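You operate a simulated robot arm through the tools that you are given. There is no shell and no other tool. Be economical: measure what you need, move in short steps, check, and stop when the job is done.

Carry out the task below with a simulated two-armed robot. There is one attempt and no reset: what you move stays moved.

TASK
Stand the bookend on the tray and sweep up the sawdust under it.
Fine: the soft brush stands at the table end: pass it across to your other hand before you sweep; it goes back in its well.

The check looks at the end state, three seconds after you hand in, the way a careful person would. Anything else that was tipped, shoved, dropped, spilled or broken makes it a failure.

THE ROBOT
Two 7-joint arms with two-finger parallel grippers on one trunk, on a base that drives. Base frame: it is fixed to the floor where the robot stands at the start and does not move with it; the origin is under the middle of the robot, x ahead of it, y to its left, z up. Lengths are in mm, angles in rad, forces in N, time in s.
The left shoulder is at the start at [60, 143, 978], the right one opposite. With the tool pointing down near the work surface each hand reaches from about 320 to 740 mm from the robot's upright axis, wherever it stands, measured 20 degrees to its own side. Places, roughly: bed of the serving tray [500, -300, 800]; sawdust [500, 0, 800]. Payload 1.57 kg a hand.
Tool frame (each hand has its own): the origin (TCP) lies between the finger pads and is the grasp point; the fingertips stand 30 mm ahead of it; z points along the fingers, y is the line along which they close. The gripper opens to 110 mm. The fingers are 24 mm wide and 12 mm thick; the gripper's body (48 by 112 mm) begins 78 mm behind the TCP.
Orientation is that of the tool frame in the base frame, as a unit quaternion [x, y, z, w]. With the fingers straight down and closing along the base's y, the tool's x points along the base's -x, its y along +y and its z along -z.

THE INTERFACE
- The arms move only by the tool jog_arm. It takes "left_increments", "right_increments" or both (then of equal length, played together; a hand with none holds still); each is a list that holds one entry, the list of rows, each a list of 6 numbers: the shift along the base's x, y, z in cm, then the turn, a rotation vector about the base's x, y, z in rad. In form: [[[dx, dy, dz, wx, wy, wz], ...]]. A call has 1 to 12 rows; each row is the pose to reach, as a shift and turn from the pose commanded when the call began. "left_grip" and "right_grip" are, for a hand that has rows, the gripper command, from -1 (shut) to 1 (fully open), values between in proportion, set as the call begins (left out, the last holds). Each row takes 0.2 s and may step no farther than 50 mm and 0.15 rad from the row before; otherwise, or with a gripper value out of range, the whole call is refused. Where a pose cannot be reached the arm comes as near as it can. A force on the tool above 80 N (or 10 N above the force at the start of the call, whichever is more), or a blocked arm, ends the call early, and 0.2 s more pass. Each finger travels about 45 mm/s and halts on what it meets, pressing with about 26 N; the grip force reading is that of the motor and also rises with nothing between the fingers. The clock runs only during rows and for 0.2 s after the last one: add rows that repeat a pose to give the fingers time. The reply holds the time, the measured pose of the TCP, the force on the tool along the base axes, the opening and the grip force, in the units named above and with some noise, and new pictures: "pictures" is both (left out), scene, wrist or none (wrist: the cameras of the hands that moved).
- Cameras (640 x 400 px; columns grow to the right, rows downward): "scene" is now at [42.7, -24.8, 1586.6]; the picture's right is [-0.31, -0.95, 0.00], its down [-0.73, 0.24, -0.64] and it looks along [0.61, -0.20, -0.77] (base axes); focal length 278 px, centre (320, 200). "left" rides on the left gripper at [-36, 0, -80] in its tool frame; the picture's right is [0.00, -1.00, 0.00], its down [0.97, 0.00, -0.24] and it looks along [0.24, 0.00, 0.97] (tool axes); focal length 218 px, centre (320, 200). "right" rides on the right gripper at [-36, 0, -80] in its tool frame; the picture's right is [0.00, -1.00, 0.00], its down [0.97, 0.00, -0.24] and it looks along [0.24, 0.00, 0.97] (tool axes); focal length 218 px, centre (320, 200). There is no depth. A picture from a camera that has moved, and an enlarged one, comes with that camera's place and axes in the base frame and with its lens.
- lift_body(by): slides the trunk up (or, below 0, down) by that many mm; the arms and the scene camera ride with it, the base frame stays. It gives what a move gives, with no picture.
- steer(legs): drives the robot by 1 to 6 legs, each [ahead, left, turn to the left] in mm, mm and rad, along the robot's own axes; the way and the turn of a leg run together, so that a leg with both is an arc; at most 1500 mm and 3.142 rad a leg. The arms and the cameras ride along, it lands a little off, and it stops where it bumps. It gives what a move gives, and a new picture of the scene camera.
- head_to(pan, tilt): turns the head with the scene camera to pan (to the left, within 1.501 rad either way) and tilt (down, from -0.506 to 1.204), counted from straight ahead of the robot. It gives what a move gives, and a new picture of the scene camera.
- enlarge(camera, box): a new picture of the part [left, top, right, bottom] of that camera's present view, enlarged. It takes no simulated time.
- finish_job(): hands the job in; it is judged then, once.

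Work in short steps. Places have to be worked out from the pictures, the camera data and where the tool is seen: move nearer, look again, correct. Check each grasp and each placing, and mend what went wrong. You have 120 turns and 170 pictures in all, those below and enlarged ones among them. Open the grippers and draw the arms clear of the work before you hand the job in, unless the task says otherwise; then end with one line.

The tools are called after "Call:" by a JSON object that holds its "name" and its "arguments". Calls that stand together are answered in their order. jog_arm: Moves the arms, as the interface text tells. Its arguments: {"type":"object","properties":{"left_increments":{"type":"array","items":{"type":"array","items":{"type":"array","items":{"type":"number"}}}},"left_grip":{"type":"number"},"right_increments":{"type":"array","items":{"type":"array","items":{"type":"array","items":{"type":"number"}}}},"right_grip":{"type":"number"},"pictures":{"type":"string","enum":["both","scene","wrist","none"]}},"required":[]} The other tools are called the same way: lift_body (by) slides the trunk up or down; steer (legs) drives the base; head_to (pan, tilt) turns the head that bears the scene camera; enlarge (camera, box) takes an enlarged picture of a part of a camera's view; finish_job () hands the job in.

At the start:

```text
clock: 0.0
left_tool_pos: [461.8, 13.3, 1131.6]
left_ee_rot: [0.0, 1.0, 0.001, 0.001]
left_ft_force: [-0.3, -1.0, -0.4]
left_opening: 110.3
left_grasp_force: 0.1
right_tool_pos: [416.0, -363.5, 1155.9]
right_ee_rot: [0.0, 1.0, 0.001, 0.001]
right_ft_force: [-0.6, 0.3, 1.0]
right_opening: 109.8
right_grasp_force: 0.0
trunk travel left (down, up): [-577.0, 13.0]
robot x, y, heading: [-1.8, -3.7, 0.002]
head pan, tilt: [-0.314, 0.881]
```

scene: 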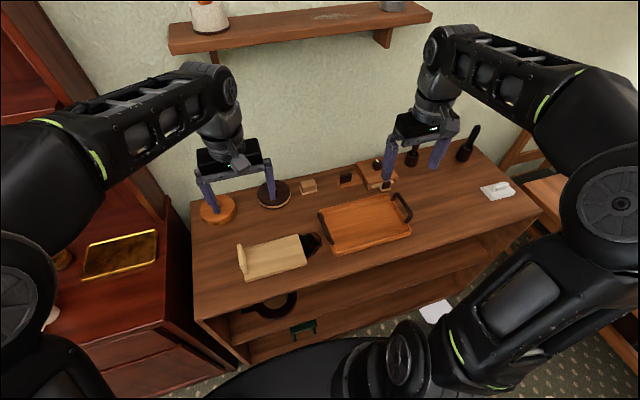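
right: 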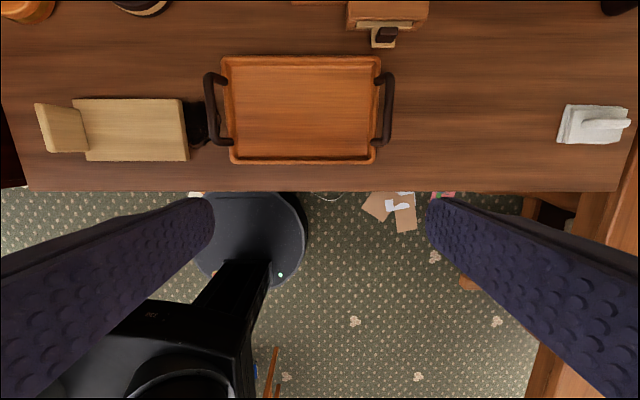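
left: 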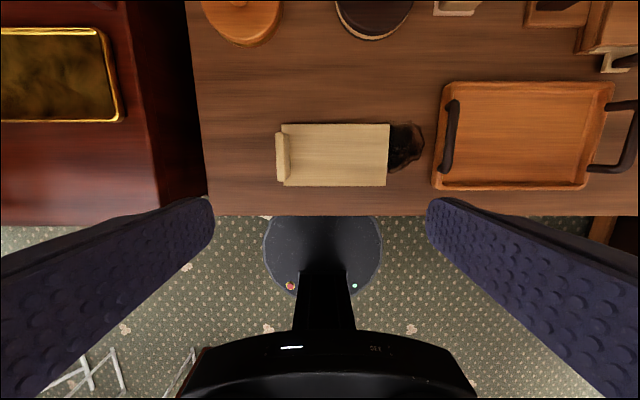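

I'll look closely at the parts of the table first: the bookend with the dark patch, and the right end of the table.

Call:
{"name": "enlarge", "arguments": {"camera": "scene", "box": [180, 120, 360, 300]}}

Call:
{"name": "enlarge", "arguments": {"camera": "scene", "box": [320, 110, 540, 250]}}

Call:
{"name": "enlarge", "arguments": {"camera": "left", "box": [240, 90, 460, 220]}}

```text
2.22 times, centred on (270, 210) of scene
camera zoom: at [42.7, -24.8, 1586.6], right [-0.31, -0.95, 0.0], down [-0.73, 0.24, -0.64], along [0.61, -0.2, -0.77], focal length 617 px, centre (431, 178)
```

zoom: 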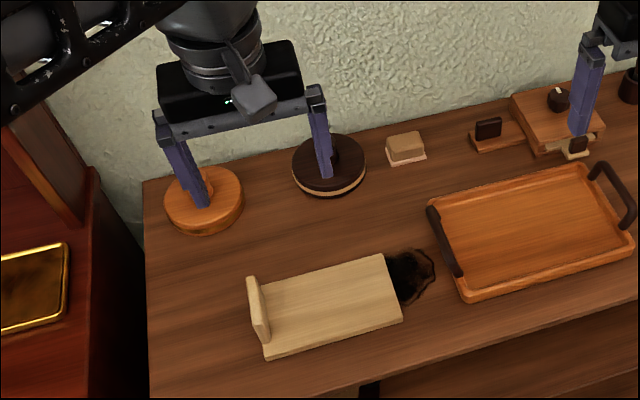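

```text
2.86 times, centred on (430, 180) of scene
camera zoom: at [42.7, -24.8, 1586.6], right [-0.31, -0.95, 0.0], down [-0.73, 0.24, -0.64], along [0.61, -0.2, -0.77], focal length 793 px, centre (6, 257)
```

zoom: 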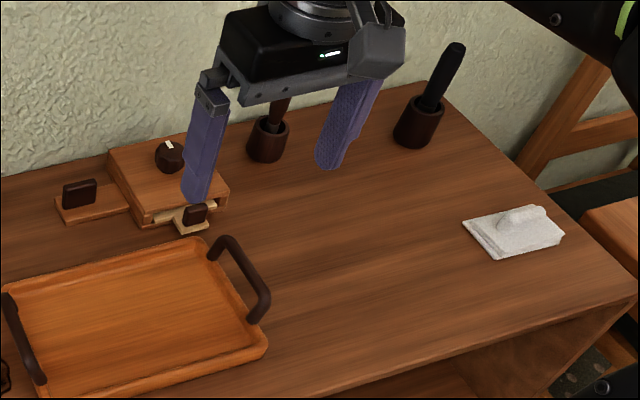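

```text
2.91 times, centred on (350, 155) of left
camera zoom: at [497.5, 13.7, 1213.4], right [0.0, -1.0, 0.0], down [-0.97, 0.0, 0.24], along [-0.24, 0.0, -0.97], focal length 635 px, centre (233, 331)
```

zoom: 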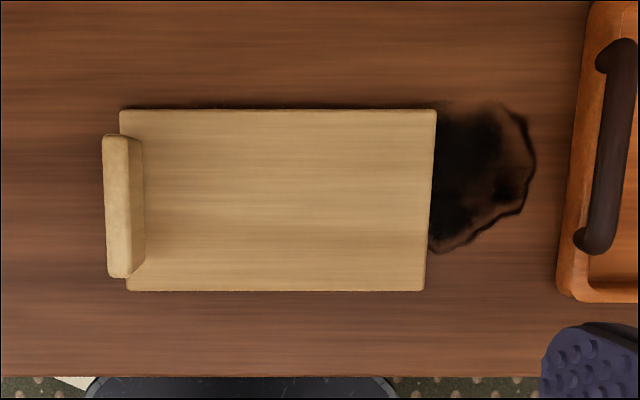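

Call:
{"name": "enlarge", "arguments": {"camera": "scene", "box": [220, 260, 360, 370]}}

Call:
{"name": "enlarge", "arguments": {"camera": "scene", "box": [370, 110, 530, 220]}}

Call:
{"name": "enlarge", "arguments": {"camera": "right", "box": [320, 0, 640, 200]}}

Call:
{"name": "enlarge", "arguments": {"camera": "scene", "box": [280, 150, 400, 220]}}

```text
3.64 times, centred on (290, 315) of scene
camera zoom: at [42.7, -24.8, 1586.6], right [-0.31, -0.95, 0.0], down [-0.73, 0.24, -0.64], along [0.61, -0.2, -0.77], focal length 1009 px, centre (429, -218)
```

zoom: 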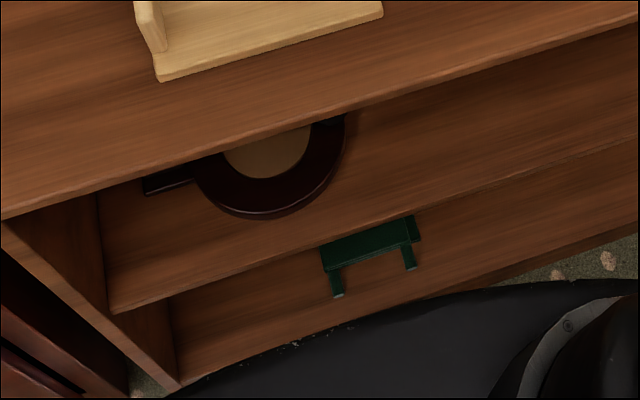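

```text
3.64 times, centred on (450, 165) of scene
camera zoom: at [42.7, -24.8, 1586.6], right [-0.31, -0.95, 0.0], down [-0.73, 0.24, -0.64], along [0.61, -0.2, -0.77], focal length 1009 px, centre (-153, 327)
```

zoom: 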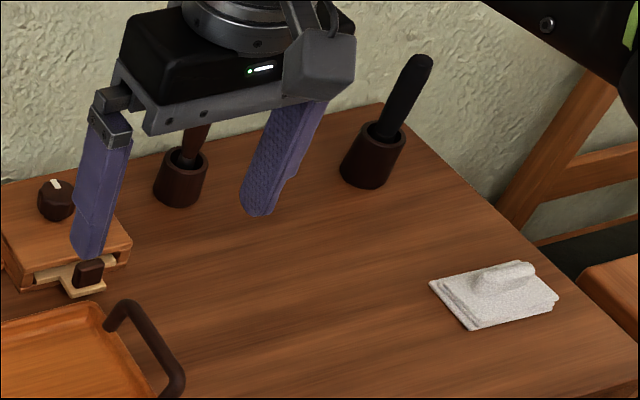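

```text
2.00 times, centred on (480, 100) of right
camera zoom: at [452.4, -363.1, 1236.4], right [0.0, -1.0, 0.0], down [-0.97, 0.0, 0.24], along [-0.24, 0.0, -0.97], focal length 436 px, centre (0, 400)
```

zoom: 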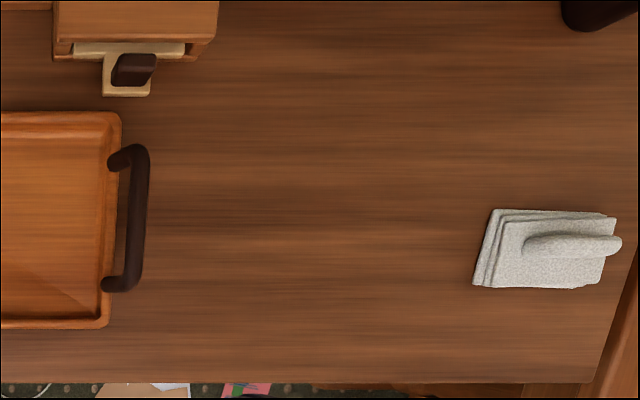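

```text
5.33 times, centred on (340, 185) of scene
camera zoom: at [42.7, -24.8, 1586.6], right [-0.31, -0.95, 0.0], down [-0.73, 0.24, -0.64], along [0.61, -0.2, -0.77], focal length 1480 px, centre (213, 280)
```

zoom: 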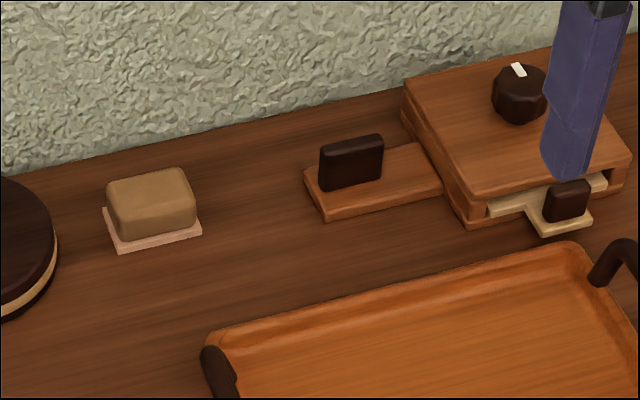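

Call:
{"name": "enlarge", "arguments": {"camera": "scene", "box": [225, 215, 335, 290]}}

Call:
{"name": "jog_arm", "arguments": {"left_increments": [[[0, 5, 0, 0, 0, 0], [0, 10, 0, 0.1, 0, 0], [0, 15, 0, 0.2, 0, 0], [0, 18, -4, 0.3, 0, 0], [0, 20, -8, 0.4, 0, 0], [0, 22, -11, 0.5, 0, 0], [0, 24, -14, 0.6, 0, 0], [0, 26, -16, 0.7, 0, 0], [0, 28, -16, 0.7, 0, 0]]], "pictures": "wrist"}}

```text
5.33 times, centred on (280, 252) of scene
camera zoom: at [42.7, -24.8, 1586.6], right [-0.31, -0.95, 0.0], down [-0.73, 0.24, -0.64], along [0.61, -0.2, -0.77], focal length 1480 px, centre (533, -80)
```

zoom: 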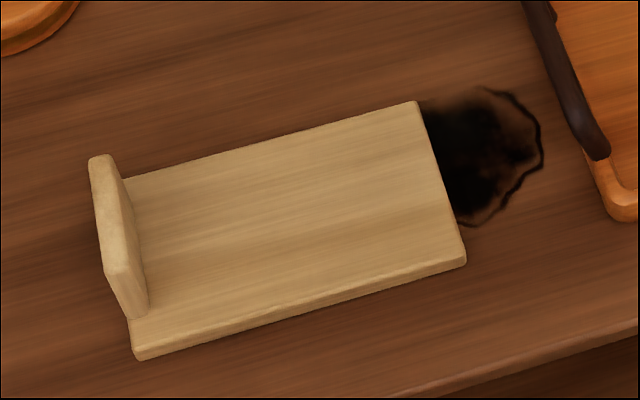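

```text
clock: 2.0
left_tool_pos: [461.6, 294.7, 973.3]
left_ee_rot: [-0.001, 0.939, 0.343, 0.001]
left_ft_force: [0.5, 0.0, -0.1]
left_opening: 110.0
left_grasp_force: 0.0
right_tool_pos: [415.7, -361.7, 1156.6]
right_ee_rot: [0.0, 1.0, 0.0, 0.001]
right_ft_force: [-0.7, 0.3, 0.3]
right_opening: 110.0
right_grasp_force: 0.1
trunk travel left (down, up): [-577.0, 13.0]
robot x, y, heading: [3.4, 5.0, 0.001]
head pan, tilt: [-0.314, 0.881]
camera left: at [497.5, 242.1, 1034.9], right [0.0, -0.76, -0.64], down [-0.97, -0.15, 0.18], along [-0.24, 0.63, -0.74], focal length 218 px, centre (320, 200)
```

left: 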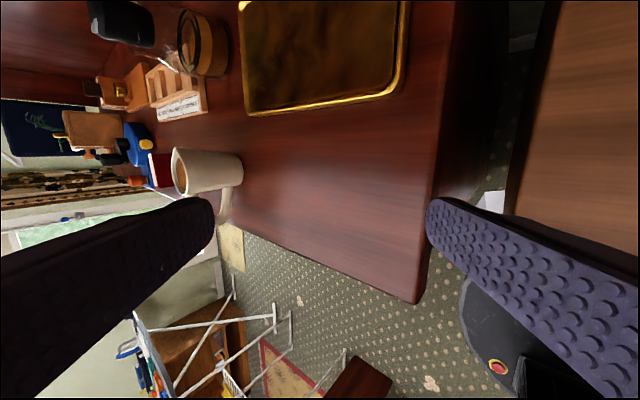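

Wrong tilt direction; I tilt it the other way to view the bookend from its left side.

Call:
{"name": "jog_arm", "arguments": {"left_increments": [[[0, 0, 2, -0.14, 0, 0], [0, 0, 4, -0.28, 0, 0], [0, 0, 4, -0.42, 0, 0], [0, 0, 4, -0.56, 0, 0], [0, 0, 4, -0.7, 0, 0], [0, 0, 4, -0.84, 0, 0], [0, 0, 4, -0.98, 0, 0], [0, 0, 4, -1.12, 0, 0], [0, 0, 4, -1.26, 0, 0], [0, 0, 4, -1.4, 0, 0]]], "pictures": "wrist"}}

```text
clock: 4.2
left_tool_pos: [461.6, 294.7, 1012.0]
left_ee_rot: [0.001, 0.939, -0.344, 0.003]
left_ft_force: [0.0, 0.7, -0.3]
left_opening: 109.9
left_grasp_force: 0.1
right_tool_pos: [416.0, -361.2, 1156.9]
right_ee_rot: [0.0, 1.0, 0.0, 0.001]
right_ft_force: [1.0, 0.3, 0.8]
right_opening: 110.0
right_grasp_force: 0.1
trunk travel left (down, up): [-577.0, 13.0]
robot x, y, heading: [1.0, -2.1, -0.005]
head pan, tilt: [-0.314, 0.881]
camera left: at [497.8, 345.9, 1074.2], right [0.0, -0.76, 0.65], down [-0.97, 0.15, 0.18], along [-0.24, -0.63, -0.74], focal length 218 px, centre (320, 200)
```

left: 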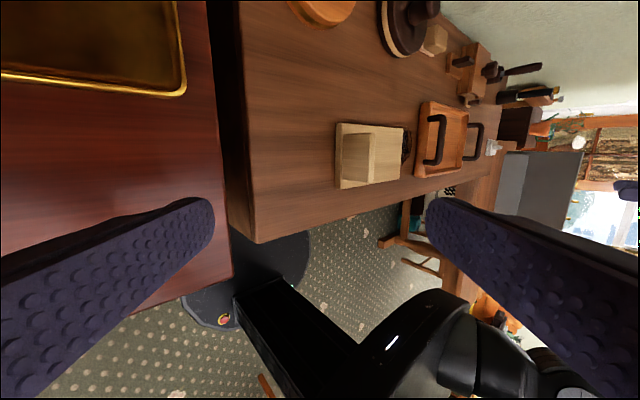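

Call:
{"name": "enlarge", "arguments": {"camera": "left", "box": [300, 100, 500, 220]}}

Call:
{"name": "enlarge", "arguments": {"camera": "left", "box": [370, 0, 590, 160]}}

```text
3.20 times, centred on (400, 160) of left
camera zoom: at [497.8, 345.9, 1074.2], right [0.0, -0.76, 0.65], down [-0.97, 0.15, 0.18], along [-0.24, -0.63, -0.74], focal length 698 px, centre (64, 328)
```

zoom: 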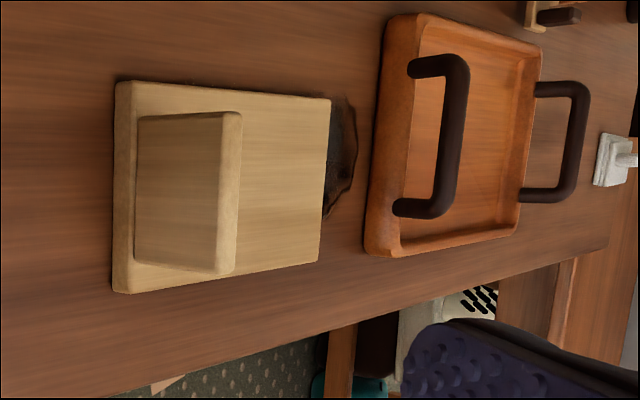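

```text
2.50 times, centred on (480, 80) of left
camera zoom: at [497.8, 345.9, 1074.2], right [0.0, -0.76, 0.65], down [-0.97, 0.15, 0.18], along [-0.24, -0.63, -0.74], focal length 546 px, centre (-80, 500)
```

zoom: 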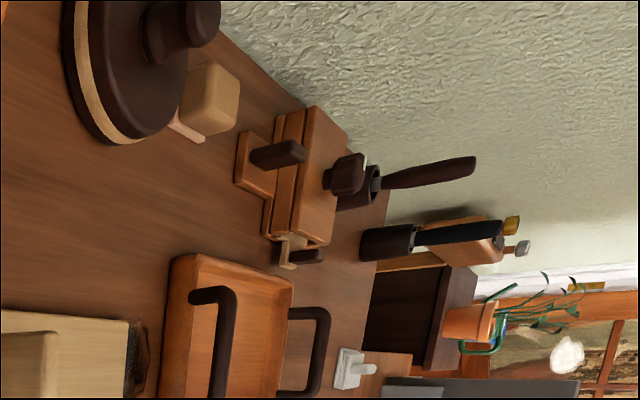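

The bookend is a plate (about 195×113 mm, y from −115 to 82) with an upright about 12 mm thick at y≈69, x≈481, reaching z≈870. I bring the left hand upright above the upright part.

Call:
{"name": "jog_arm", "arguments": {"left_increments": [[[0.4, -4, 0, 0.14, 0, 0], [0.8, -8, 0, 0.28, 0, 0], [1.2, -12, 0, 0.42, 0, 0], [1.6, -16, 0, 0.56, 0, 0], [1.94, -20, 0, 0.7, 0, 0], [1.94, -22.6, 0, 0.7, 0, 0], [1.94, -22.6, 0, 0.7, 0, 0]]], "pictures": "both"}}

```text
clock: 5.8
left_tool_pos: [483.2, 67.2, 1012.1]
left_ee_rot: [-0.001, 1.0, 0.001, 0.0]
left_ft_force: [-0.4, -0.4, -0.3]
left_opening: 109.7
left_grasp_force: 0.1
right_tool_pos: [416.7, -363.3, 1155.5]
right_ee_rot: [0.0, 1.0, -0.001, 0.001]
right_ft_force: [0.0, -0.4, -0.2]
right_opening: 110.2
right_grasp_force: 0.0
trunk travel left (down, up): [-577.0, 13.0]
robot x, y, heading: [1.0, -0.8, 0.003]
head pan, tilt: [-0.314, 0.881]
camera scene: at [42.8, -24.9, 1586.6], right [-0.31, -0.95, 0.0], down [-0.73, 0.24, -0.64], along [0.61, -0.2, -0.77], focal length 278 px, centre (320, 200)
camera left: at [518.1, 68.0, 1094.1], right [0.0, -1.0, 0.0], down [-0.97, 0.0, 0.24], along [-0.24, 0.0, -0.97], focal length 218 px, centre (320, 200)
```

scene: 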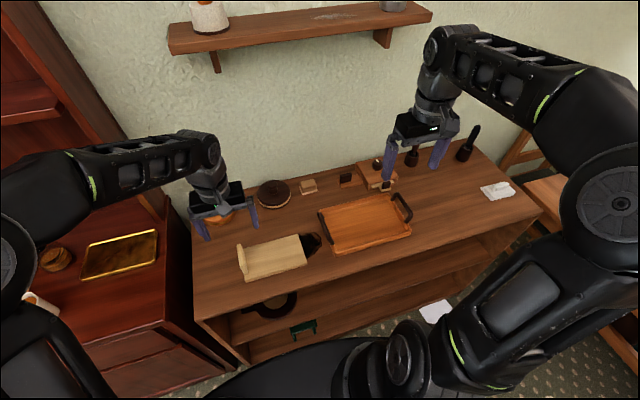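
left: 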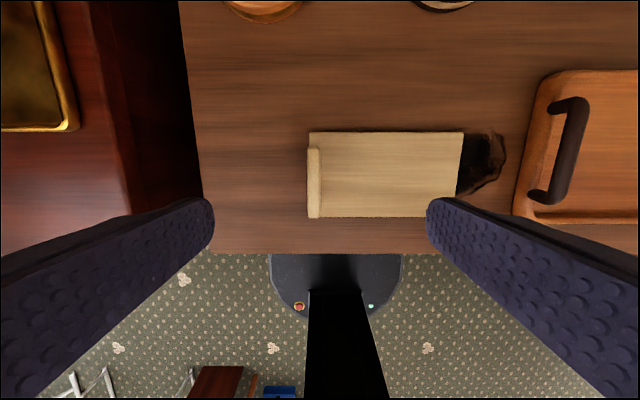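

The upright is at about (481, 73). I descend around it.

Call:
{"name": "jog_arm", "arguments": {"left_increments": [[[-0.1, 0.5, -4, 0, 0, 0], [-0.2, 0.5, -8, 0, 0, 0], [-0.2, 0.5, -12, 0, 0, 0], [-0.2, 0.5, -15.6, 0, 0, 0], [-0.2, 0.5, -15.6, 0, 0, 0]]], "left_grip": 0, "pictures": "wrist"}}

```text
clock: 7.0
left_tool_pos: [479.1, 74.4, 855.5]
left_ee_rot: [0.0, 1.0, 0.001, 0.001]
left_ft_force: [0.2, -0.1, 0.3]
left_opening: 54.9
left_grasp_force: 0.0
right_tool_pos: [415.5, -363.6, 1156.0]
right_ee_rot: [-0.001, 1.0, 0.0, 0.001]
right_ft_force: [0.0, 0.3, -0.1]
right_opening: 109.9
right_grasp_force: 0.0
trunk travel left (down, up): [-577.0, 13.0]
robot x, y, heading: [0.9, 0.1, -0.004]
head pan, tilt: [-0.314, 0.881]
camera left: at [515.3, 74.2, 937.9], right [0.0, -1.0, 0.0], down [-0.97, 0.0, 0.24], along [-0.24, 0.0, -0.97], focal length 218 px, centre (320, 200)
```

left: 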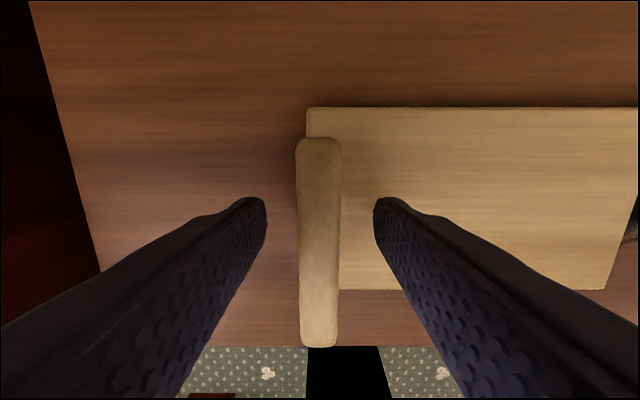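

Well centred. I close on the upright and lift slightly to test.

Call:
{"name": "jog_arm", "arguments": {"left_increments": [[[0, 0, -0.4, 0, 0, 0], [0, 0, -0.4, 0, 0, 0], [0, 0, -0.4, 0, 0, 0], [0, 0, -0.4, 0, 0, 0], [0, 0, -0.4, 0, 0, 0], [0, 0, -0.4, 0, 0, 0]]], "left_grip": -1, "pictures": "none"}}

Call:
{"name": "jog_arm", "arguments": {"left_increments": [[[0, 0, 1, 0, 0, 0], [0, 0, 2, 0, 0, 0], [0, 0, 2, 0, 0, 0]]], "pictures": "both"}}

```text
clock: 8.4
left_tool_pos: [479.0, 73.2, 854.5]
left_ee_rot: [0.0, 1.0, 0.0, 0.0]
left_ft_force: [-0.1, 0.4, 0.4]
left_opening: 14.0
left_grasp_force: 25.8
right_tool_pos: [415.9, -362.1, 1155.5]
right_ee_rot: [0.0, 1.0, 0.0, 0.001]
right_ft_force: [-0.2, 0.0, 0.0]
right_opening: 109.8
right_grasp_force: 0.1
trunk travel left (down, up): [-577.0, 13.0]
robot x, y, heading: [0.9, -0.6, 0.001]
head pan, tilt: [-0.314, 0.881]
```

```text
clock: 9.2
left_tool_pos: [478.3, 72.6, 872.6]
left_ee_rot: [0.001, 1.0, 0.0, 0.0]
left_ft_force: [1.0, -1.4, -1.6]
left_opening: 13.8
left_grasp_force: 26.5
right_tool_pos: [416.4, -363.1, 1156.0]
right_ee_rot: [0.0, 1.0, 0.001, 0.001]
right_ft_force: [0.2, -0.9, 0.1]
right_opening: 110.1
right_grasp_force: 0.0
trunk travel left (down, up): [-577.0, 13.0]
robot x, y, heading: [0.8, 1.5, -0.002]
head pan, tilt: [-0.314, 0.881]
camera scene: at [43.0, -24.8, 1586.6], right [-0.31, -0.95, 0.0], down [-0.73, 0.24, -0.64], along [0.61, -0.2, -0.77], focal length 278 px, centre (320, 200)
camera left: at [515.0, 73.2, 953.7], right [0.0, -1.0, 0.0], down [-0.97, 0.0, 0.24], along [-0.24, 0.0, -0.97], focal length 218 px, centre (320, 200)
```

scene: 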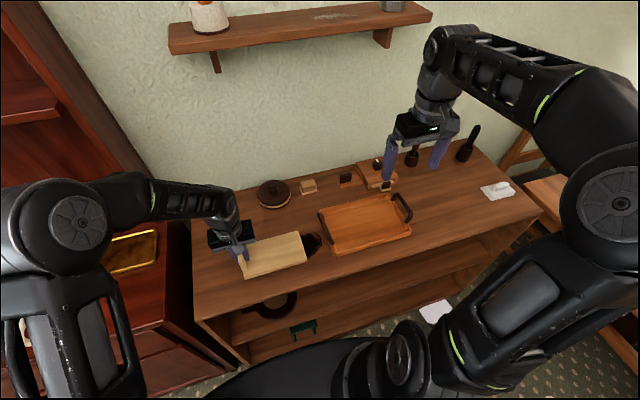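
left: 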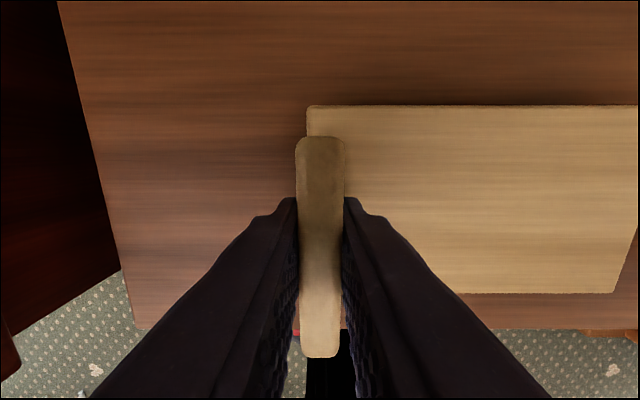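

Firm grasp, light object. I raise it 13 cm and move the right arm away to the right.

Call:
{"name": "jog_arm", "arguments": {"left_increments": [[[0, 0, 4, 0, 0, 0], [0, 0, 8, 0, 0, 0], [0, 0, 11, 0, 0, 0], [0, 0, 11, 0, 0, 0], [0, 0, 11, 0, 0, 0], [0, 0, 11, 0, 0, 0]]], "right_increments": [[[0, -4, 0, 0, 0, 0], [0, -8, 0, 0, 0, 0], [0, -12, 0, 0, 0, 0], [0, -16, 0, 0, 0, 0], [0, -20, 0, 0, 0, 0], [0, -20, 0, 0, 0, 0]]], "pictures": "both"}}

```text
clock: 10.6
left_tool_pos: [477.9, 69.7, 981.3]
left_ee_rot: [0.0, 1.0, 0.0, 0.0]
left_ft_force: [-0.1, -0.8, -2.5]
left_opening: 13.4
left_grasp_force: 26.0
right_tool_pos: [416.8, -460.5, 1158.7]
right_ee_rot: [-0.001, 1.0, 0.0, 0.003]
right_ft_force: [-0.8, -0.3, -0.2]
right_opening: 109.9
right_grasp_force: 0.0
right hand out of reach, approached as far as the arm can: row 1, 2, 3, 4, 5, 6
trunk travel left (down, up): [-577.0, 13.0]
robot x, y, heading: [2.6, 1.0, -0.002]
head pan, tilt: [-0.314, 0.881]
camera scene: at [43.1, -27.8, 1586.5], right [-0.31, -0.95, 0.0], down [-0.73, 0.24, -0.64], along [0.61, -0.2, -0.77], focal length 278 px, centre (320, 200)
camera right: at [451.6, -460.4, 1238.7], right [0.0, -1.0, 0.0], down [-0.97, 0.0, 0.24], along [-0.24, 0.0, -0.97], focal length 218 px, centre (320, 200)
camera left: at [514.4, 71.1, 1062.6], right [0.0, -1.0, 0.0], down [-0.97, 0.0, 0.24], along [-0.24, 0.0, -0.97], focal length 218 px, centre (320, 200)
```

scene: 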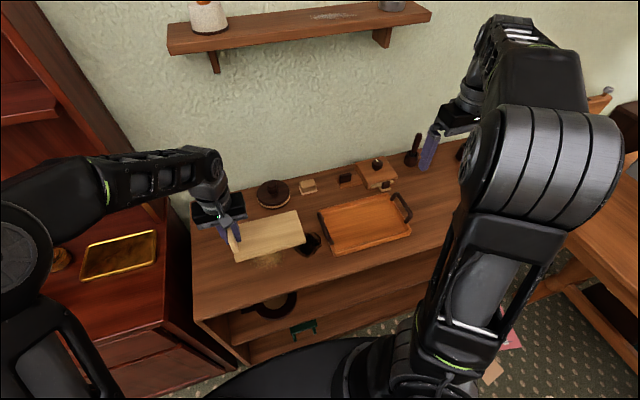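
right: 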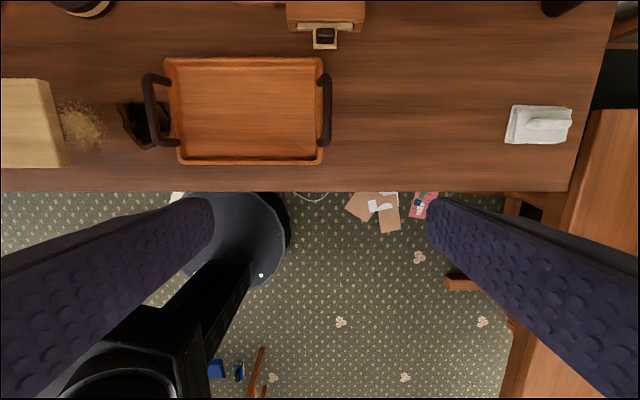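
left: 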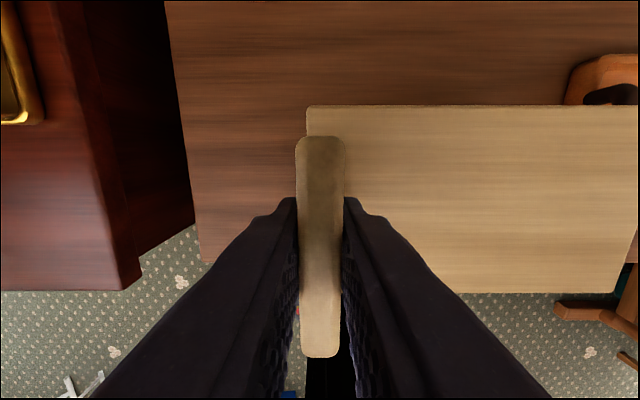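

Tan sawdust is now visible under it (the dark spot is a stain). I carry the bookend over to the tray, TCP to about (510, −241).

Call:
{"name": "jog_arm", "arguments": {"left_increments": [[[0.4, -4, 0, 0, 0, 0], [0.8, -8, 0, 0, 0, 0], [1.2, -12, 0, 0, 0, 0], [1.6, -16, 0, 0, 0, 0], [2.0, -20, 0, 0, 0, 0], [2.4, -24, 0, 0, 0, 0], [2.8, -28, 0, 0, 0, 0], [3.2, -31.1, 0, 0, 0, 0], [3.2, -31.1, 0, 0, 0, 0]]], "pictures": "both"}}

```text
clock: 12.6
left_tool_pos: [510.0, -238.2, 981.4]
left_ee_rot: [-0.001, 1.0, -0.001, 0.001]
left_ft_force: [0.2, 0.2, -2.6]
left_opening: 13.7
left_grasp_force: 25.9
right_tool_pos: [416.5, -456.5, 1159.4]
right_ee_rot: [0.0, 1.0, -0.002, 0.003]
right_ft_force: [0.3, -0.2, 0.3]
right_opening: 110.0
right_grasp_force: 0.2
trunk travel left (down, up): [-577.0, 13.0]
robot x, y, heading: [-1.0, 0.6, -0.003]
head pan, tilt: [-0.314, 0.881]
camera scene: at [43.3, -24.2, 1586.6], right [-0.31, -0.95, 0.0], down [-0.73, 0.24, -0.64], along [0.61, -0.2, -0.77], focal length 278 px, centre (320, 200)
camera left: at [546.2, -237.5, 1063.0], right [0.0, -1.0, 0.0], down [-0.97, 0.0, 0.24], along [-0.24, 0.0, -0.97], focal length 218 px, centre (320, 200)
```

scene: 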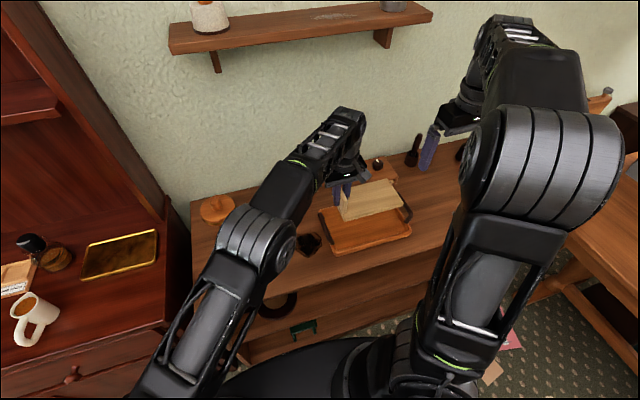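
left: 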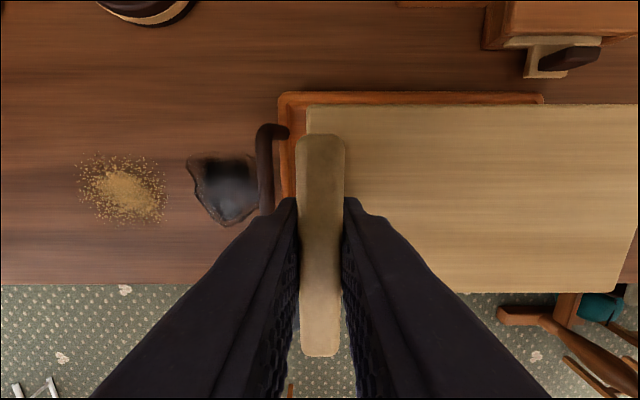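

Call:
{"name": "enlarge", "arguments": {"camera": "right", "box": [60, 20, 400, 220]}}

```text
1.88 times, centred on (230, 120) of right
camera zoom: at [452.1, -457.1, 1240.0], right [0.0, -1.0, 0.0], down [-0.97, 0.0, 0.24], along [-0.24, 0.0, -0.97], focal length 411 px, centre (489, 351)
```

zoom: 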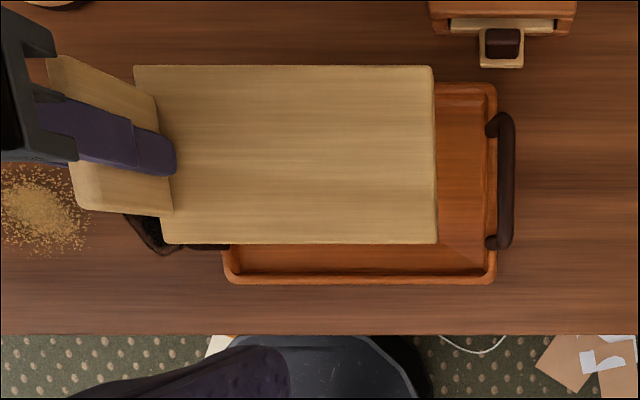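

Plate centre is at about (510, −324), tray interior centre about (510, −331). I shift 7 mm right and descend, ending slow near the bed.

Call:
{"name": "jog_arm", "arguments": {"left_increments": [[[0, -0.7, -3, 0, 0, 0], [0, -0.7, -6, 0, 0, 0], [0, -0.7, -9, 0, 0, 0], [0, -0.7, -10.5, 0, 0, 0], [0, -0.7, -11, 0, 0, 0], [0, -0.7, -11, 0, 0, 0]]], "pictures": "both"}}

Call:
{"name": "enlarge", "arguments": {"camera": "right", "box": [60, 20, 400, 220]}}

```text
clock: 14.0
left_tool_pos: [510.7, -246.4, 871.6]
left_ee_rot: [0.0, 1.0, 0.0, 0.001]
left_ft_force: [-0.3, -0.1, -2.1]
left_opening: 13.9
left_grasp_force: 25.9
right_tool_pos: [416.0, -457.9, 1159.8]
right_ee_rot: [0.0, 1.0, -0.002, 0.002]
right_ft_force: [0.2, 0.0, 0.1]
right_opening: 109.8
right_grasp_force: 0.1
trunk travel left (down, up): [-577.0, 13.0]
robot x, y, heading: [3.1, 1.0, -0.002]
head pan, tilt: [-0.314, 0.881]
camera scene: at [42.9, -24.9, 1586.6], right [-0.31, -0.95, 0.0], down [-0.73, 0.24, -0.64], along [0.61, -0.2, -0.77], focal length 278 px, centre (320, 200)
camera left: at [546.9, -246.0, 952.5], right [0.0, -1.0, 0.0], down [-0.97, 0.0, 0.24], along [-0.24, 0.0, -0.97], focal length 218 px, centre (320, 200)
```

scene: 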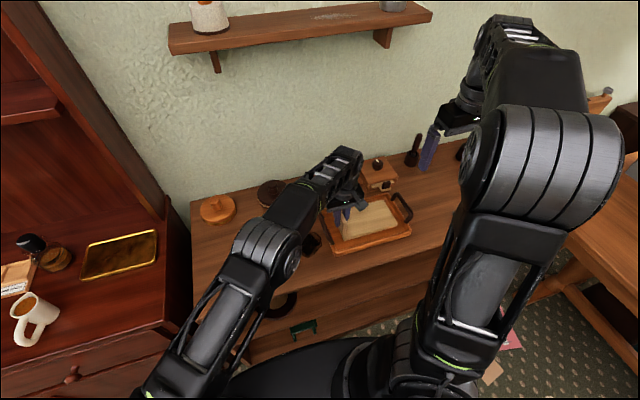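
left: 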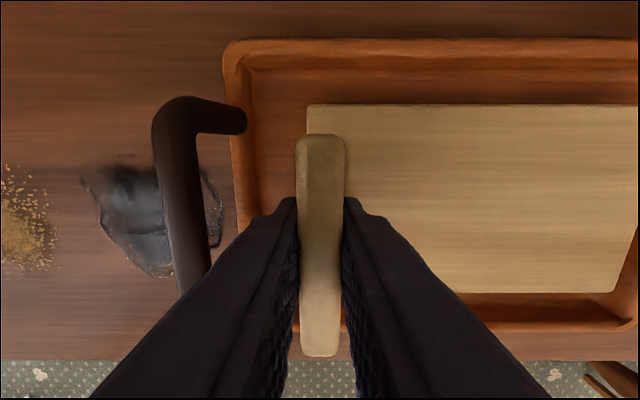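

```text
1.88 times, centred on (230, 120) of right
camera zoom: at [451.8, -457.7, 1239.8], right [0.0, -1.0, 0.0], down [-0.97, 0.0, 0.24], along [-0.24, 0.0, -0.97], focal length 411 px, centre (489, 351)
```

zoom: 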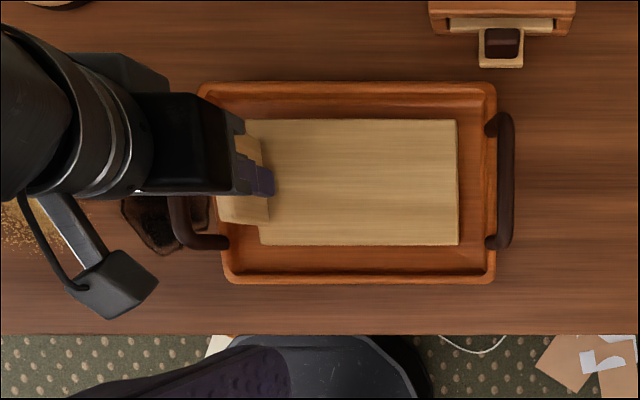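

The plate sits within the rim. I lower the last bit gently.

Call:
{"name": "jog_arm", "arguments": {"left_increments": [[[0, 0, -0.3, 0, 0, 0], [0, 0, -0.6, 0, 0, 0], [0, 0, -0.9, 0, 0, 0], [0, 0, -1.1, 0, 0, 0], [0, 0, -1.1, 0, 0, 0]]], "pictures": "none"}}

```text
clock: 15.2
left_tool_pos: [510.6, -246.2, 862.6]
left_ee_rot: [0.0, 1.0, -0.001, 0.003]
left_ft_force: [-0.6, -0.3, 9.3]
left_opening: 13.6
left_grasp_force: 25.9
right_tool_pos: [415.7, -457.4, 1159.1]
right_ee_rot: [0.001, 1.0, -0.001, 0.003]
right_ft_force: [0.4, -0.7, 0.2]
right_opening: 110.2
right_grasp_force: 0.1
trunk travel left (down, up): [-577.0, 13.0]
robot x, y, heading: [-0.1, -1.6, -0.005]
head pan, tilt: [-0.314, 0.881]
```

Contact at z≈862. I open modestly (finger clears the handle) and rise.

Call:
{"name": "jog_arm", "arguments": {"left_increments": [[[0, 0, 0.1, 0, 0, 0], [0, 0, 0.1, 0, 0, 0], [0, 0, 0.1, 0, 0, 0], [0, 0, 4, 0, 0, 0], [0, 0, 8, 0, 0, 0], [0, 0, 12, 0, 0, 0], [0, 0, 15, 0, 0, 0]]], "left_grip": -0.3, "pictures": "wrist"}}

```text
clock: 16.8
left_tool_pos: [510.0, -244.3, 970.2]
left_ee_rot: [0.0, 1.0, -0.002, 0.002]
left_ft_force: [0.4, 0.1, 0.3]
left_opening: 38.3
left_grasp_force: 0.1
left hand out of reach, approached as far as the arm can: row 6, 7
right_tool_pos: [416.9, -457.2, 1159.4]
right_ee_rot: [0.001, 1.0, -0.002, 0.002]
right_ft_force: [0.1, -0.9, -0.3]
right_opening: 110.1
right_grasp_force: 0.0
trunk travel left (down, up): [-577.0, 13.0]
robot x, y, heading: [0.0, 1.8, 0.002]
head pan, tilt: [-0.314, 0.881]
camera left: at [546.0, -243.6, 1052.0], right [0.0, -1.0, 0.0], down [-0.97, 0.0, 0.24], along [-0.24, 0.0, -0.97], focal length 218 px, centre (320, 200)
```

left: 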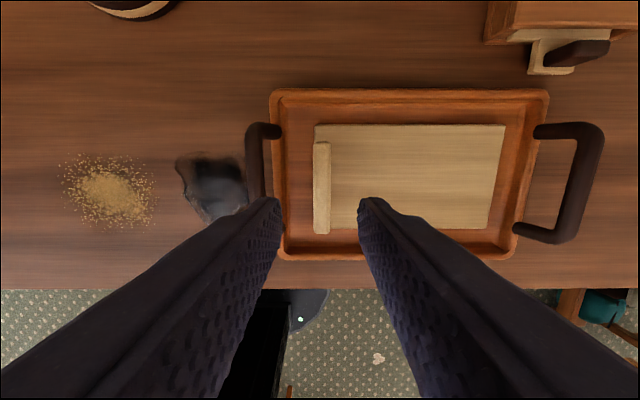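

The bookend sits flat in the tray. Sawdust centre ≈(496, 6). I withdraw the left arm to the left and turn the head to see the right end of the table and the floor.

Call:
{"name": "jog_arm", "arguments": {"left_increments": [[[0, 5, 0, 0, 0, 0], [0, 10, 0, 0, 0, 0], [-1, 15, 2, 0, 0, 0], [-2, 20, 4, 0, 0, 0], [-3, 25, 6, 0, 0, 0], [-4, 30, 8, 0, 0, 0], [-5, 35, 10, 0, 0, 0], [-6, 40, 12, 0, 0, 0], [-6, 40, 12, 0, 0, 0]]], "pictures": "none"}}

Call:
{"name": "head_to", "arguments": {"pan": -0.9, "tilt": 0.75}}

```text
refused: row 3 steps farther than a row can; nothing moved
```

```text
clock: 17.8
left_tool_pos: [509.6, -243.9, 970.8]
left_ee_rot: [0.0, 1.0, -0.002, 0.002]
left_ft_force: [0.6, -0.1, 0.0]
left_opening: 38.5
left_grasp_force: 0.1
right_tool_pos: [416.6, -457.4, 1159.4]
right_ee_rot: [0.0, 1.0, -0.002, 0.002]
right_ft_force: [0.0, -0.9, -0.5]
right_opening: 109.9
right_grasp_force: 0.0
trunk travel left (down, up): [-577.0, 13.0]
robot x, y, heading: [0.7, -4.4, -0.003]
head pan, tilt: [-0.901, 0.75]
camera scene: at [21.5, -66.1, 1597.0], right [-0.78, -0.62, 0.0], down [-0.42, 0.53, -0.73], along [0.45, -0.57, -0.68], focal length 278 px, centre (320, 200)
```

scene: 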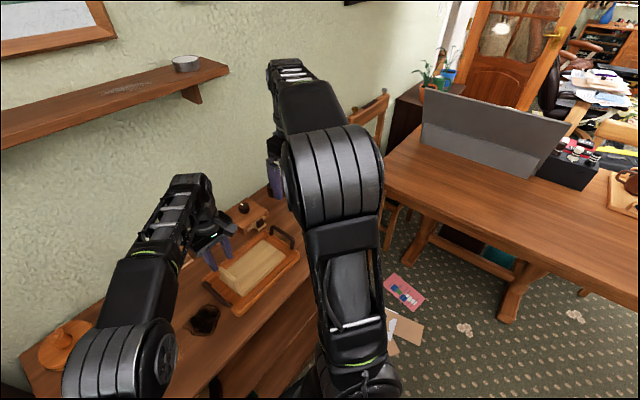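

Call:
{"name": "jog_arm", "arguments": {"left_increments": [[[0, 4, 0, 0, 0, 0], [0, 8, 0, 0, 0, 0], [-1, 12, 2, 0, 0, 0], [-2, 16, 4, 0, 0, 0], [-3, 20, 6, 0, 0, 0], [-4, 24, 8, 0, 0, 0], [-5, 28, 10, 0, 0, 0], [-6, 32, 12, 0, 0, 0], [-6, 36, 12, 0, 0, 0], [-6, 36, 12, 0, 0, 0]]], "right_increments": [[[0, 2, 0, 0, 0, 0], [0, 4, 0, 0, 0, 0], [0, 6, 0, 0, 0, 0], [0, 8, 0, 0, 0, 0], [0, 9, 0, 0, 0, 0], [0, 10, 0, 0, 0, 0], [0, 10, 0, 0, 0, 0], [0, 10, 0, 0, 0, 0], [0, 10, 0, 0, 0, 0], [0, 10, 0, 0, 0, 0]]], "pictures": "none"}}

Call:
{"name": "head_to", "arguments": {"pan": -0.75, "tilt": 1.1}}

```text
clock: 20.0
left_tool_pos: [449.5, 116.7, 1091.5]
left_ee_rot: [0.0, 1.0, 0.0, 0.001]
left_ft_force: [0.3, -0.6, -0.6]
left_opening: 38.4
left_grasp_force: 0.0
right_tool_pos: [415.6, -358.2, 1161.5]
right_ee_rot: [0.001, 1.0, 0.0, 0.0]
right_ft_force: [-0.8, -0.3, 0.9]
right_opening: 109.7
right_grasp_force: 0.1
trunk travel left (down, up): [-577.0, 13.0]
robot x, y, heading: [0.2, -0.2, 0.001]
head pan, tilt: [-0.901, 0.75]
```

```text
clock: 20.8
left_tool_pos: [450.0, 117.9, 1089.5]
left_ee_rot: [0.001, 1.0, 0.0, 0.001]
left_ft_force: [-0.3, -0.5, -0.1]
left_opening: 38.5
left_grasp_force: 0.0
right_tool_pos: [413.6, -357.1, 1161.7]
right_ee_rot: [0.0, 1.0, 0.0, 0.0]
right_ft_force: [-0.4, -0.5, 0.3]
right_opening: 110.3
right_grasp_force: 0.1
trunk travel left (down, up): [-577.0, 13.0]
robot x, y, heading: [1.6, -1.7, -0.001]
head pan, tilt: [-0.75, 1.1]
camera scene: at [16.1, -44.2, 1571.3], right [-0.68, -0.73, 0.0], down [-0.65, 0.61, -0.45], along [0.33, -0.31, -0.89], focal length 278 px, centre (320, 200)
```

scene: 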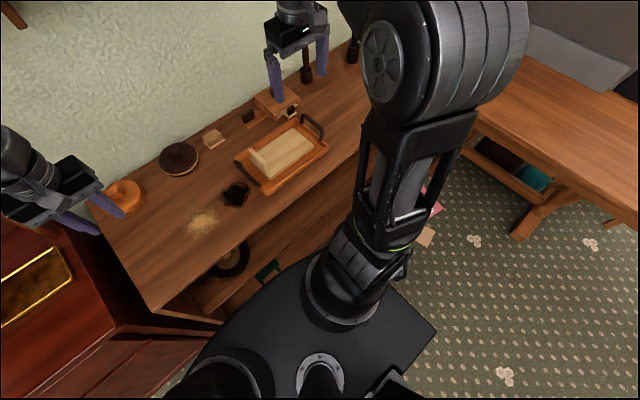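

The floor to the right is open apart from some flat papers. I drive 500 mm to the right.

Call:
{"name": "head_to", "arguments": {"pan": -0.4, "tilt": 0.8}}

Call:
{"name": "steer", "arguments": {"legs": [[0, -500, 0]]}}

```text
clock: 21.6
left_tool_pos: [450.3, 115.8, 1091.0]
left_ee_rot: [0.0, 1.0, 0.001, 0.0]
left_ft_force: [-0.1, 0.2, 0.5]
left_opening: 38.4
left_grasp_force: 0.0
right_tool_pos: [414.9, -356.8, 1162.1]
right_ee_rot: [-0.001, 1.0, 0.0, 0.001]
right_ft_force: [0.0, 0.3, 0.5]
right_opening: 110.3
right_grasp_force: 0.1
trunk travel left (down, up): [-577.0, 13.0]
robot x, y, heading: [1.7, 1.0, -0.0]
head pan, tilt: [-0.4, 0.799]
camera scene: at [44.2, -32.5, 1593.0], right [-0.39, -0.92, 0.0], down [-0.66, 0.28, -0.7], along [0.64, -0.27, -0.72], focal length 278 px, centre (320, 200)
```

scene: 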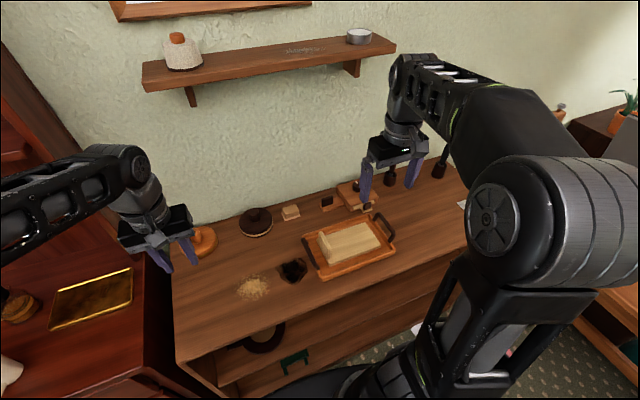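

```text
clock: 24.6
left_tool_pos: [449.8, -380.4, 1090.4]
left_ee_rot: [0.005, 1.0, 0.0, 0.001]
left_ft_force: [0.7, -0.1, 0.4]
left_opening: 38.5
left_grasp_force: 0.2
right_tool_pos: [409.3, -855.4, 1161.1]
right_ee_rot: [0.004, 1.0, -0.001, 0.001]
right_ft_force: [0.4, 0.4, -0.5]
right_opening: 110.1
right_grasp_force: 0.0
trunk travel left (down, up): [-577.0, 13.0]
robot x, y, heading: [-1.3, -494.7, -0.006]
head pan, tilt: [-0.4, 0.799]
camera scene: at [41.8, -526.8, 1593.0], right [-0.4, -0.92, 0.0], down [-0.66, 0.28, -0.7], along [0.64, -0.28, -0.72], focal length 278 px, centre (320, 200)
```

scene: 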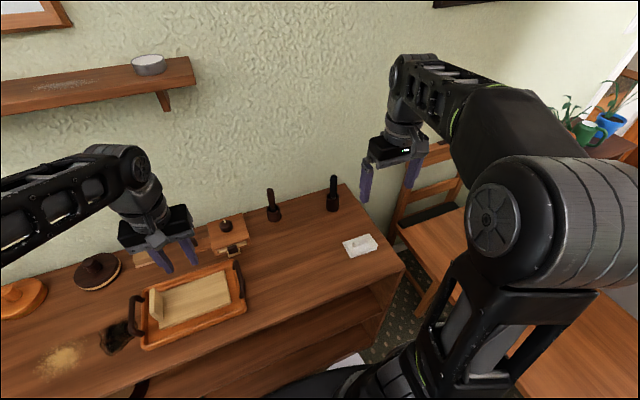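

Call:
{"name": "enlarge", "arguments": {"camera": "scene", "box": [250, 160, 400, 260]}}

Call:
{"name": "enlarge", "arguments": {"camera": "right", "box": [0, 0, 640, 400]}}

```text
4.00 times, centred on (325, 210) of scene
camera zoom: at [41.8, -526.8, 1593.0], right [-0.4, -0.92, 0.0], down [-0.66, 0.28, -0.7], along [0.64, -0.28, -0.72], focal length 1110 px, centre (300, 160)
```

zoom: 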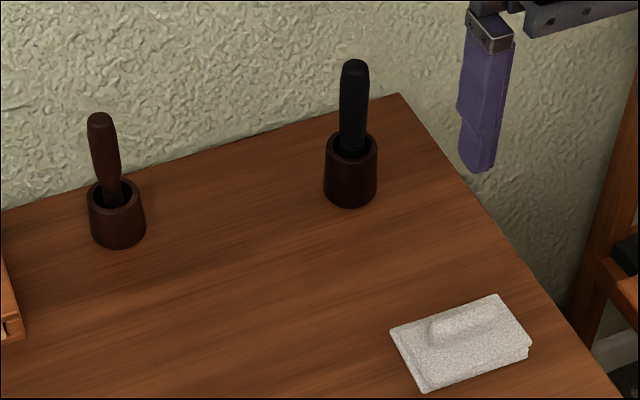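

```text
1.00 times, centred on (320, 200) of right
camera zoom: at [445.0, -855.4, 1241.8], right [-0.01, -1.0, 0.0], down [-0.97, 0.01, 0.24], along [-0.24, 0.0, -0.97], focal length 218 px, centre (320, 200)
```

zoom: 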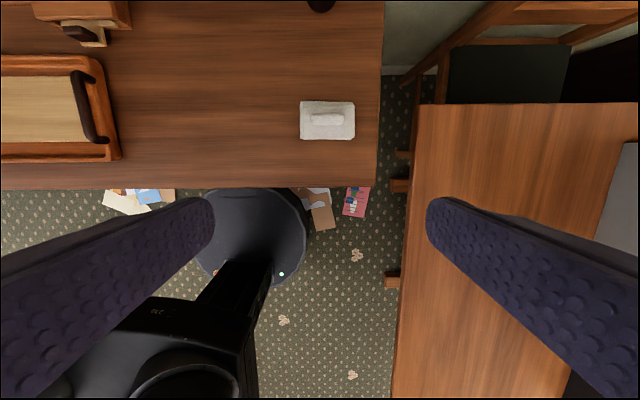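

The black-handled brush stands upright in its well at about (696, −866), handle top z≈955, well rim ≈853. I'll take it low on the handle with the right hand pitched 30° down and pointing outward, leaving the top free for the left hand; first to a stand-off pose.

Call:
{"name": "jog_arm", "arguments": {"right_increments": [[[1.5, 0.4, -1, -0.022, -0.13, -0.038], [3, 0.8, -3, -0.044, -0.26, -0.077], [5, 1.2, -5, -0.067, -0.389, -0.116], [7, 1.6, -7, -0.089, -0.518, -0.154], [9, 2, -9, -0.111, -0.648, -0.193], [11, 2.5, -11, -0.134, -0.777, -0.231], [13, 3, -13, -0.156, -0.907, -0.27], [15, 3.5, -15, -0.178, -1.0365, -0.308], [15, 3.5, -15, -0.178, -1.0365, -0.308]]], "right_grip": 0.1, "pictures": "both"}}

```text
clock: 26.6
left_tool_pos: [448.3, -379.2, 1091.1]
left_ee_rot: [0.004, 1.0, -0.001, 0.001]
left_ft_force: [0.2, 0.5, -0.1]
left_opening: 38.2
left_grasp_force: 0.0
right_tool_pos: [558.0, -820.6, 1010.2]
right_ee_rot: [0.149, 0.852, -0.082, 0.494]
right_ft_force: [0.0, -1.2, 0.7]
right_opening: 60.6
right_grasp_force: 0.0
trunk travel left (down, up): [-577.0, 13.0]
robot x, y, heading: [-7.2, -493.8, -0.011]
head pan, tilt: [-0.4, 0.799]
camera scene: at [41.1, -526.4, 1593.0], right [-0.4, -0.92, 0.0], down [-0.66, 0.28, -0.7], along [0.64, -0.28, -0.72], focal length 278 px, centre (320, 200)
camera right: at [508.6, -803.9, 1082.6], right [-0.34, -0.94, -0.01], down [-0.65, 0.24, -0.72], along [0.68, -0.24, -0.69], focal length 218 px, centre (320, 200)
```

scene: 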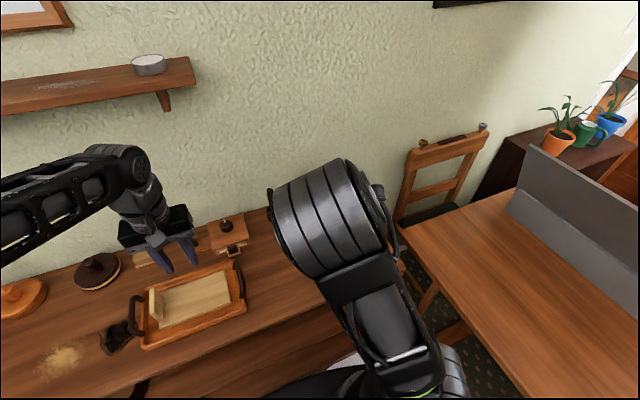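
right: 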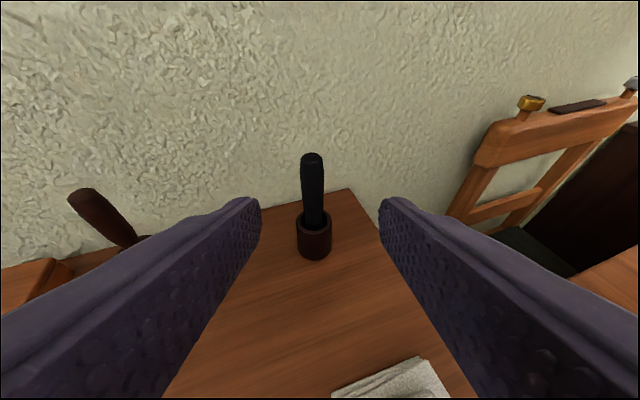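

Refined: handle axis ≈(698, −862), top 956, rim 851. I go to a stand-off on the tool axis, then advance with the handle between the fingers.

Call:
{"name": "jog_arm", "arguments": {"right_increments": [[[2.5, -0.5, -3.5, 0, 0, 0], [5, -0.95, -6.9, 0, 0, 0], [7, -1.6, -8, 0, 0, 0], [9, -2.3, -9.2, 0, 0, 0], [9, -2.3, -9.2, 0, 0, 0]]], "pictures": "wrist"}}

```text
clock: 27.8
left_tool_pos: [449.3, -380.2, 1091.5]
left_ee_rot: [0.004, 1.0, 0.0, 0.0]
left_ft_force: [-0.5, 0.3, 0.4]
left_opening: 38.8
left_grasp_force: 0.1
right_tool_pos: [633.7, -819.4, 937.9]
right_ee_rot: [0.15, 0.852, -0.083, 0.494]
right_ft_force: [0.5, -0.5, -0.5]
right_opening: 60.4
right_grasp_force: 0.0
right hand out of reach, approached as far as the arm can: row 3, 4, 5
trunk travel left (down, up): [-577.0, 13.0]
robot x, y, heading: [-2.7, -493.7, -0.005]
head pan, tilt: [-0.4, 0.799]
camera right: at [585.2, -803.0, 1009.1], right [-0.34, -0.94, -0.01], down [-0.65, 0.24, -0.72], along [0.68, -0.24, -0.69], focal length 218 px, centre (320, 200)
```

right: 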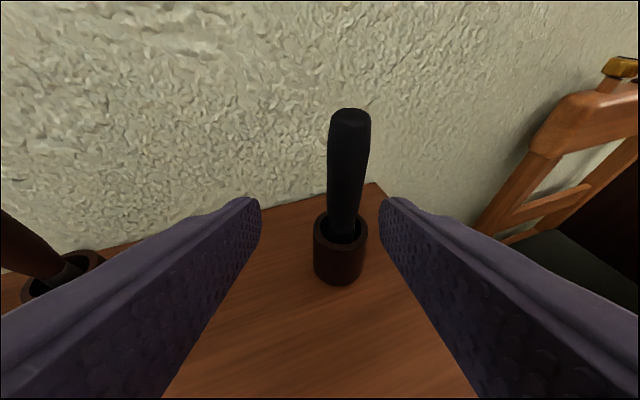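

Reach is limited with that shallow pitch. I back off, steepen the tool to 60° below horizontal, and test reaching above the brush.

Call:
{"name": "jog_arm", "arguments": {"right_increments": [[[-2, 0.5, 2.5, 0, 0, 0], [-3.5, 1, 5, 0.044, 0.124, 0], [-3.5, 1, 7.5, 0.087, 0.247, 0], [-3.5, 1, 8.5, 0.13, 0.37, 0], [-3.5, 1, 8.5, 0.174, 0.494, 0], [0, -1, 8.5, 0.174, 0.494, 0], [3, -2.6, 8.5, 0.174, 0.494, 0], [6.4, -4.3, 8.5, 0.174, 0.494, 0], [6.4, -4.3, 8.5, 0.174, 0.494, 0]]], "pictures": "wrist"}}

```text
clock: 29.8
left_tool_pos: [449.2, -378.8, 1090.6]
left_ee_rot: [0.004, 1.0, 0.0, 0.0]
left_ft_force: [-0.1, -0.3, 0.0]
left_opening: 38.8
left_grasp_force: 0.0
right_tool_pos: [649.3, -807.0, 1040.2]
right_ee_rot: [0.155, 0.94, -0.031, 0.303]
right_ft_force: [-0.4, -0.1, -0.1]
right_opening: 60.6
right_grasp_force: 0.0
right hand out of reach, approached as far as the arm can: row 4, 5, 6, 7, 8, 9
trunk travel left (down, up): [-577.0, 13.0]
robot x, y, heading: [-3.0, -493.1, -0.003]
head pan, tilt: [-0.4, 0.799]
camera right: at [631.5, -805.0, 1126.3], right [-0.31, -0.95, -0.03], down [-0.88, 0.3, -0.36], along [0.36, -0.08, -0.93], focal length 218 px, centre (320, 200)
```

right: 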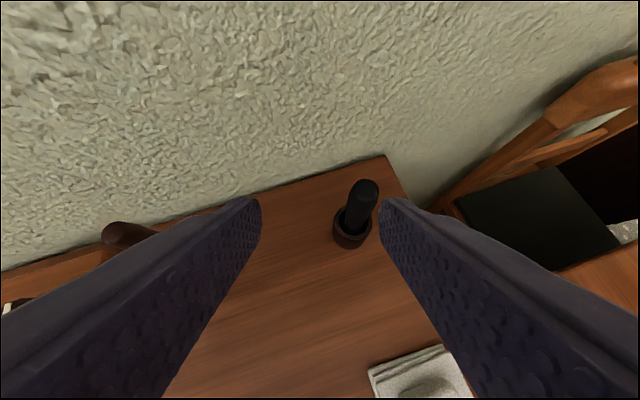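

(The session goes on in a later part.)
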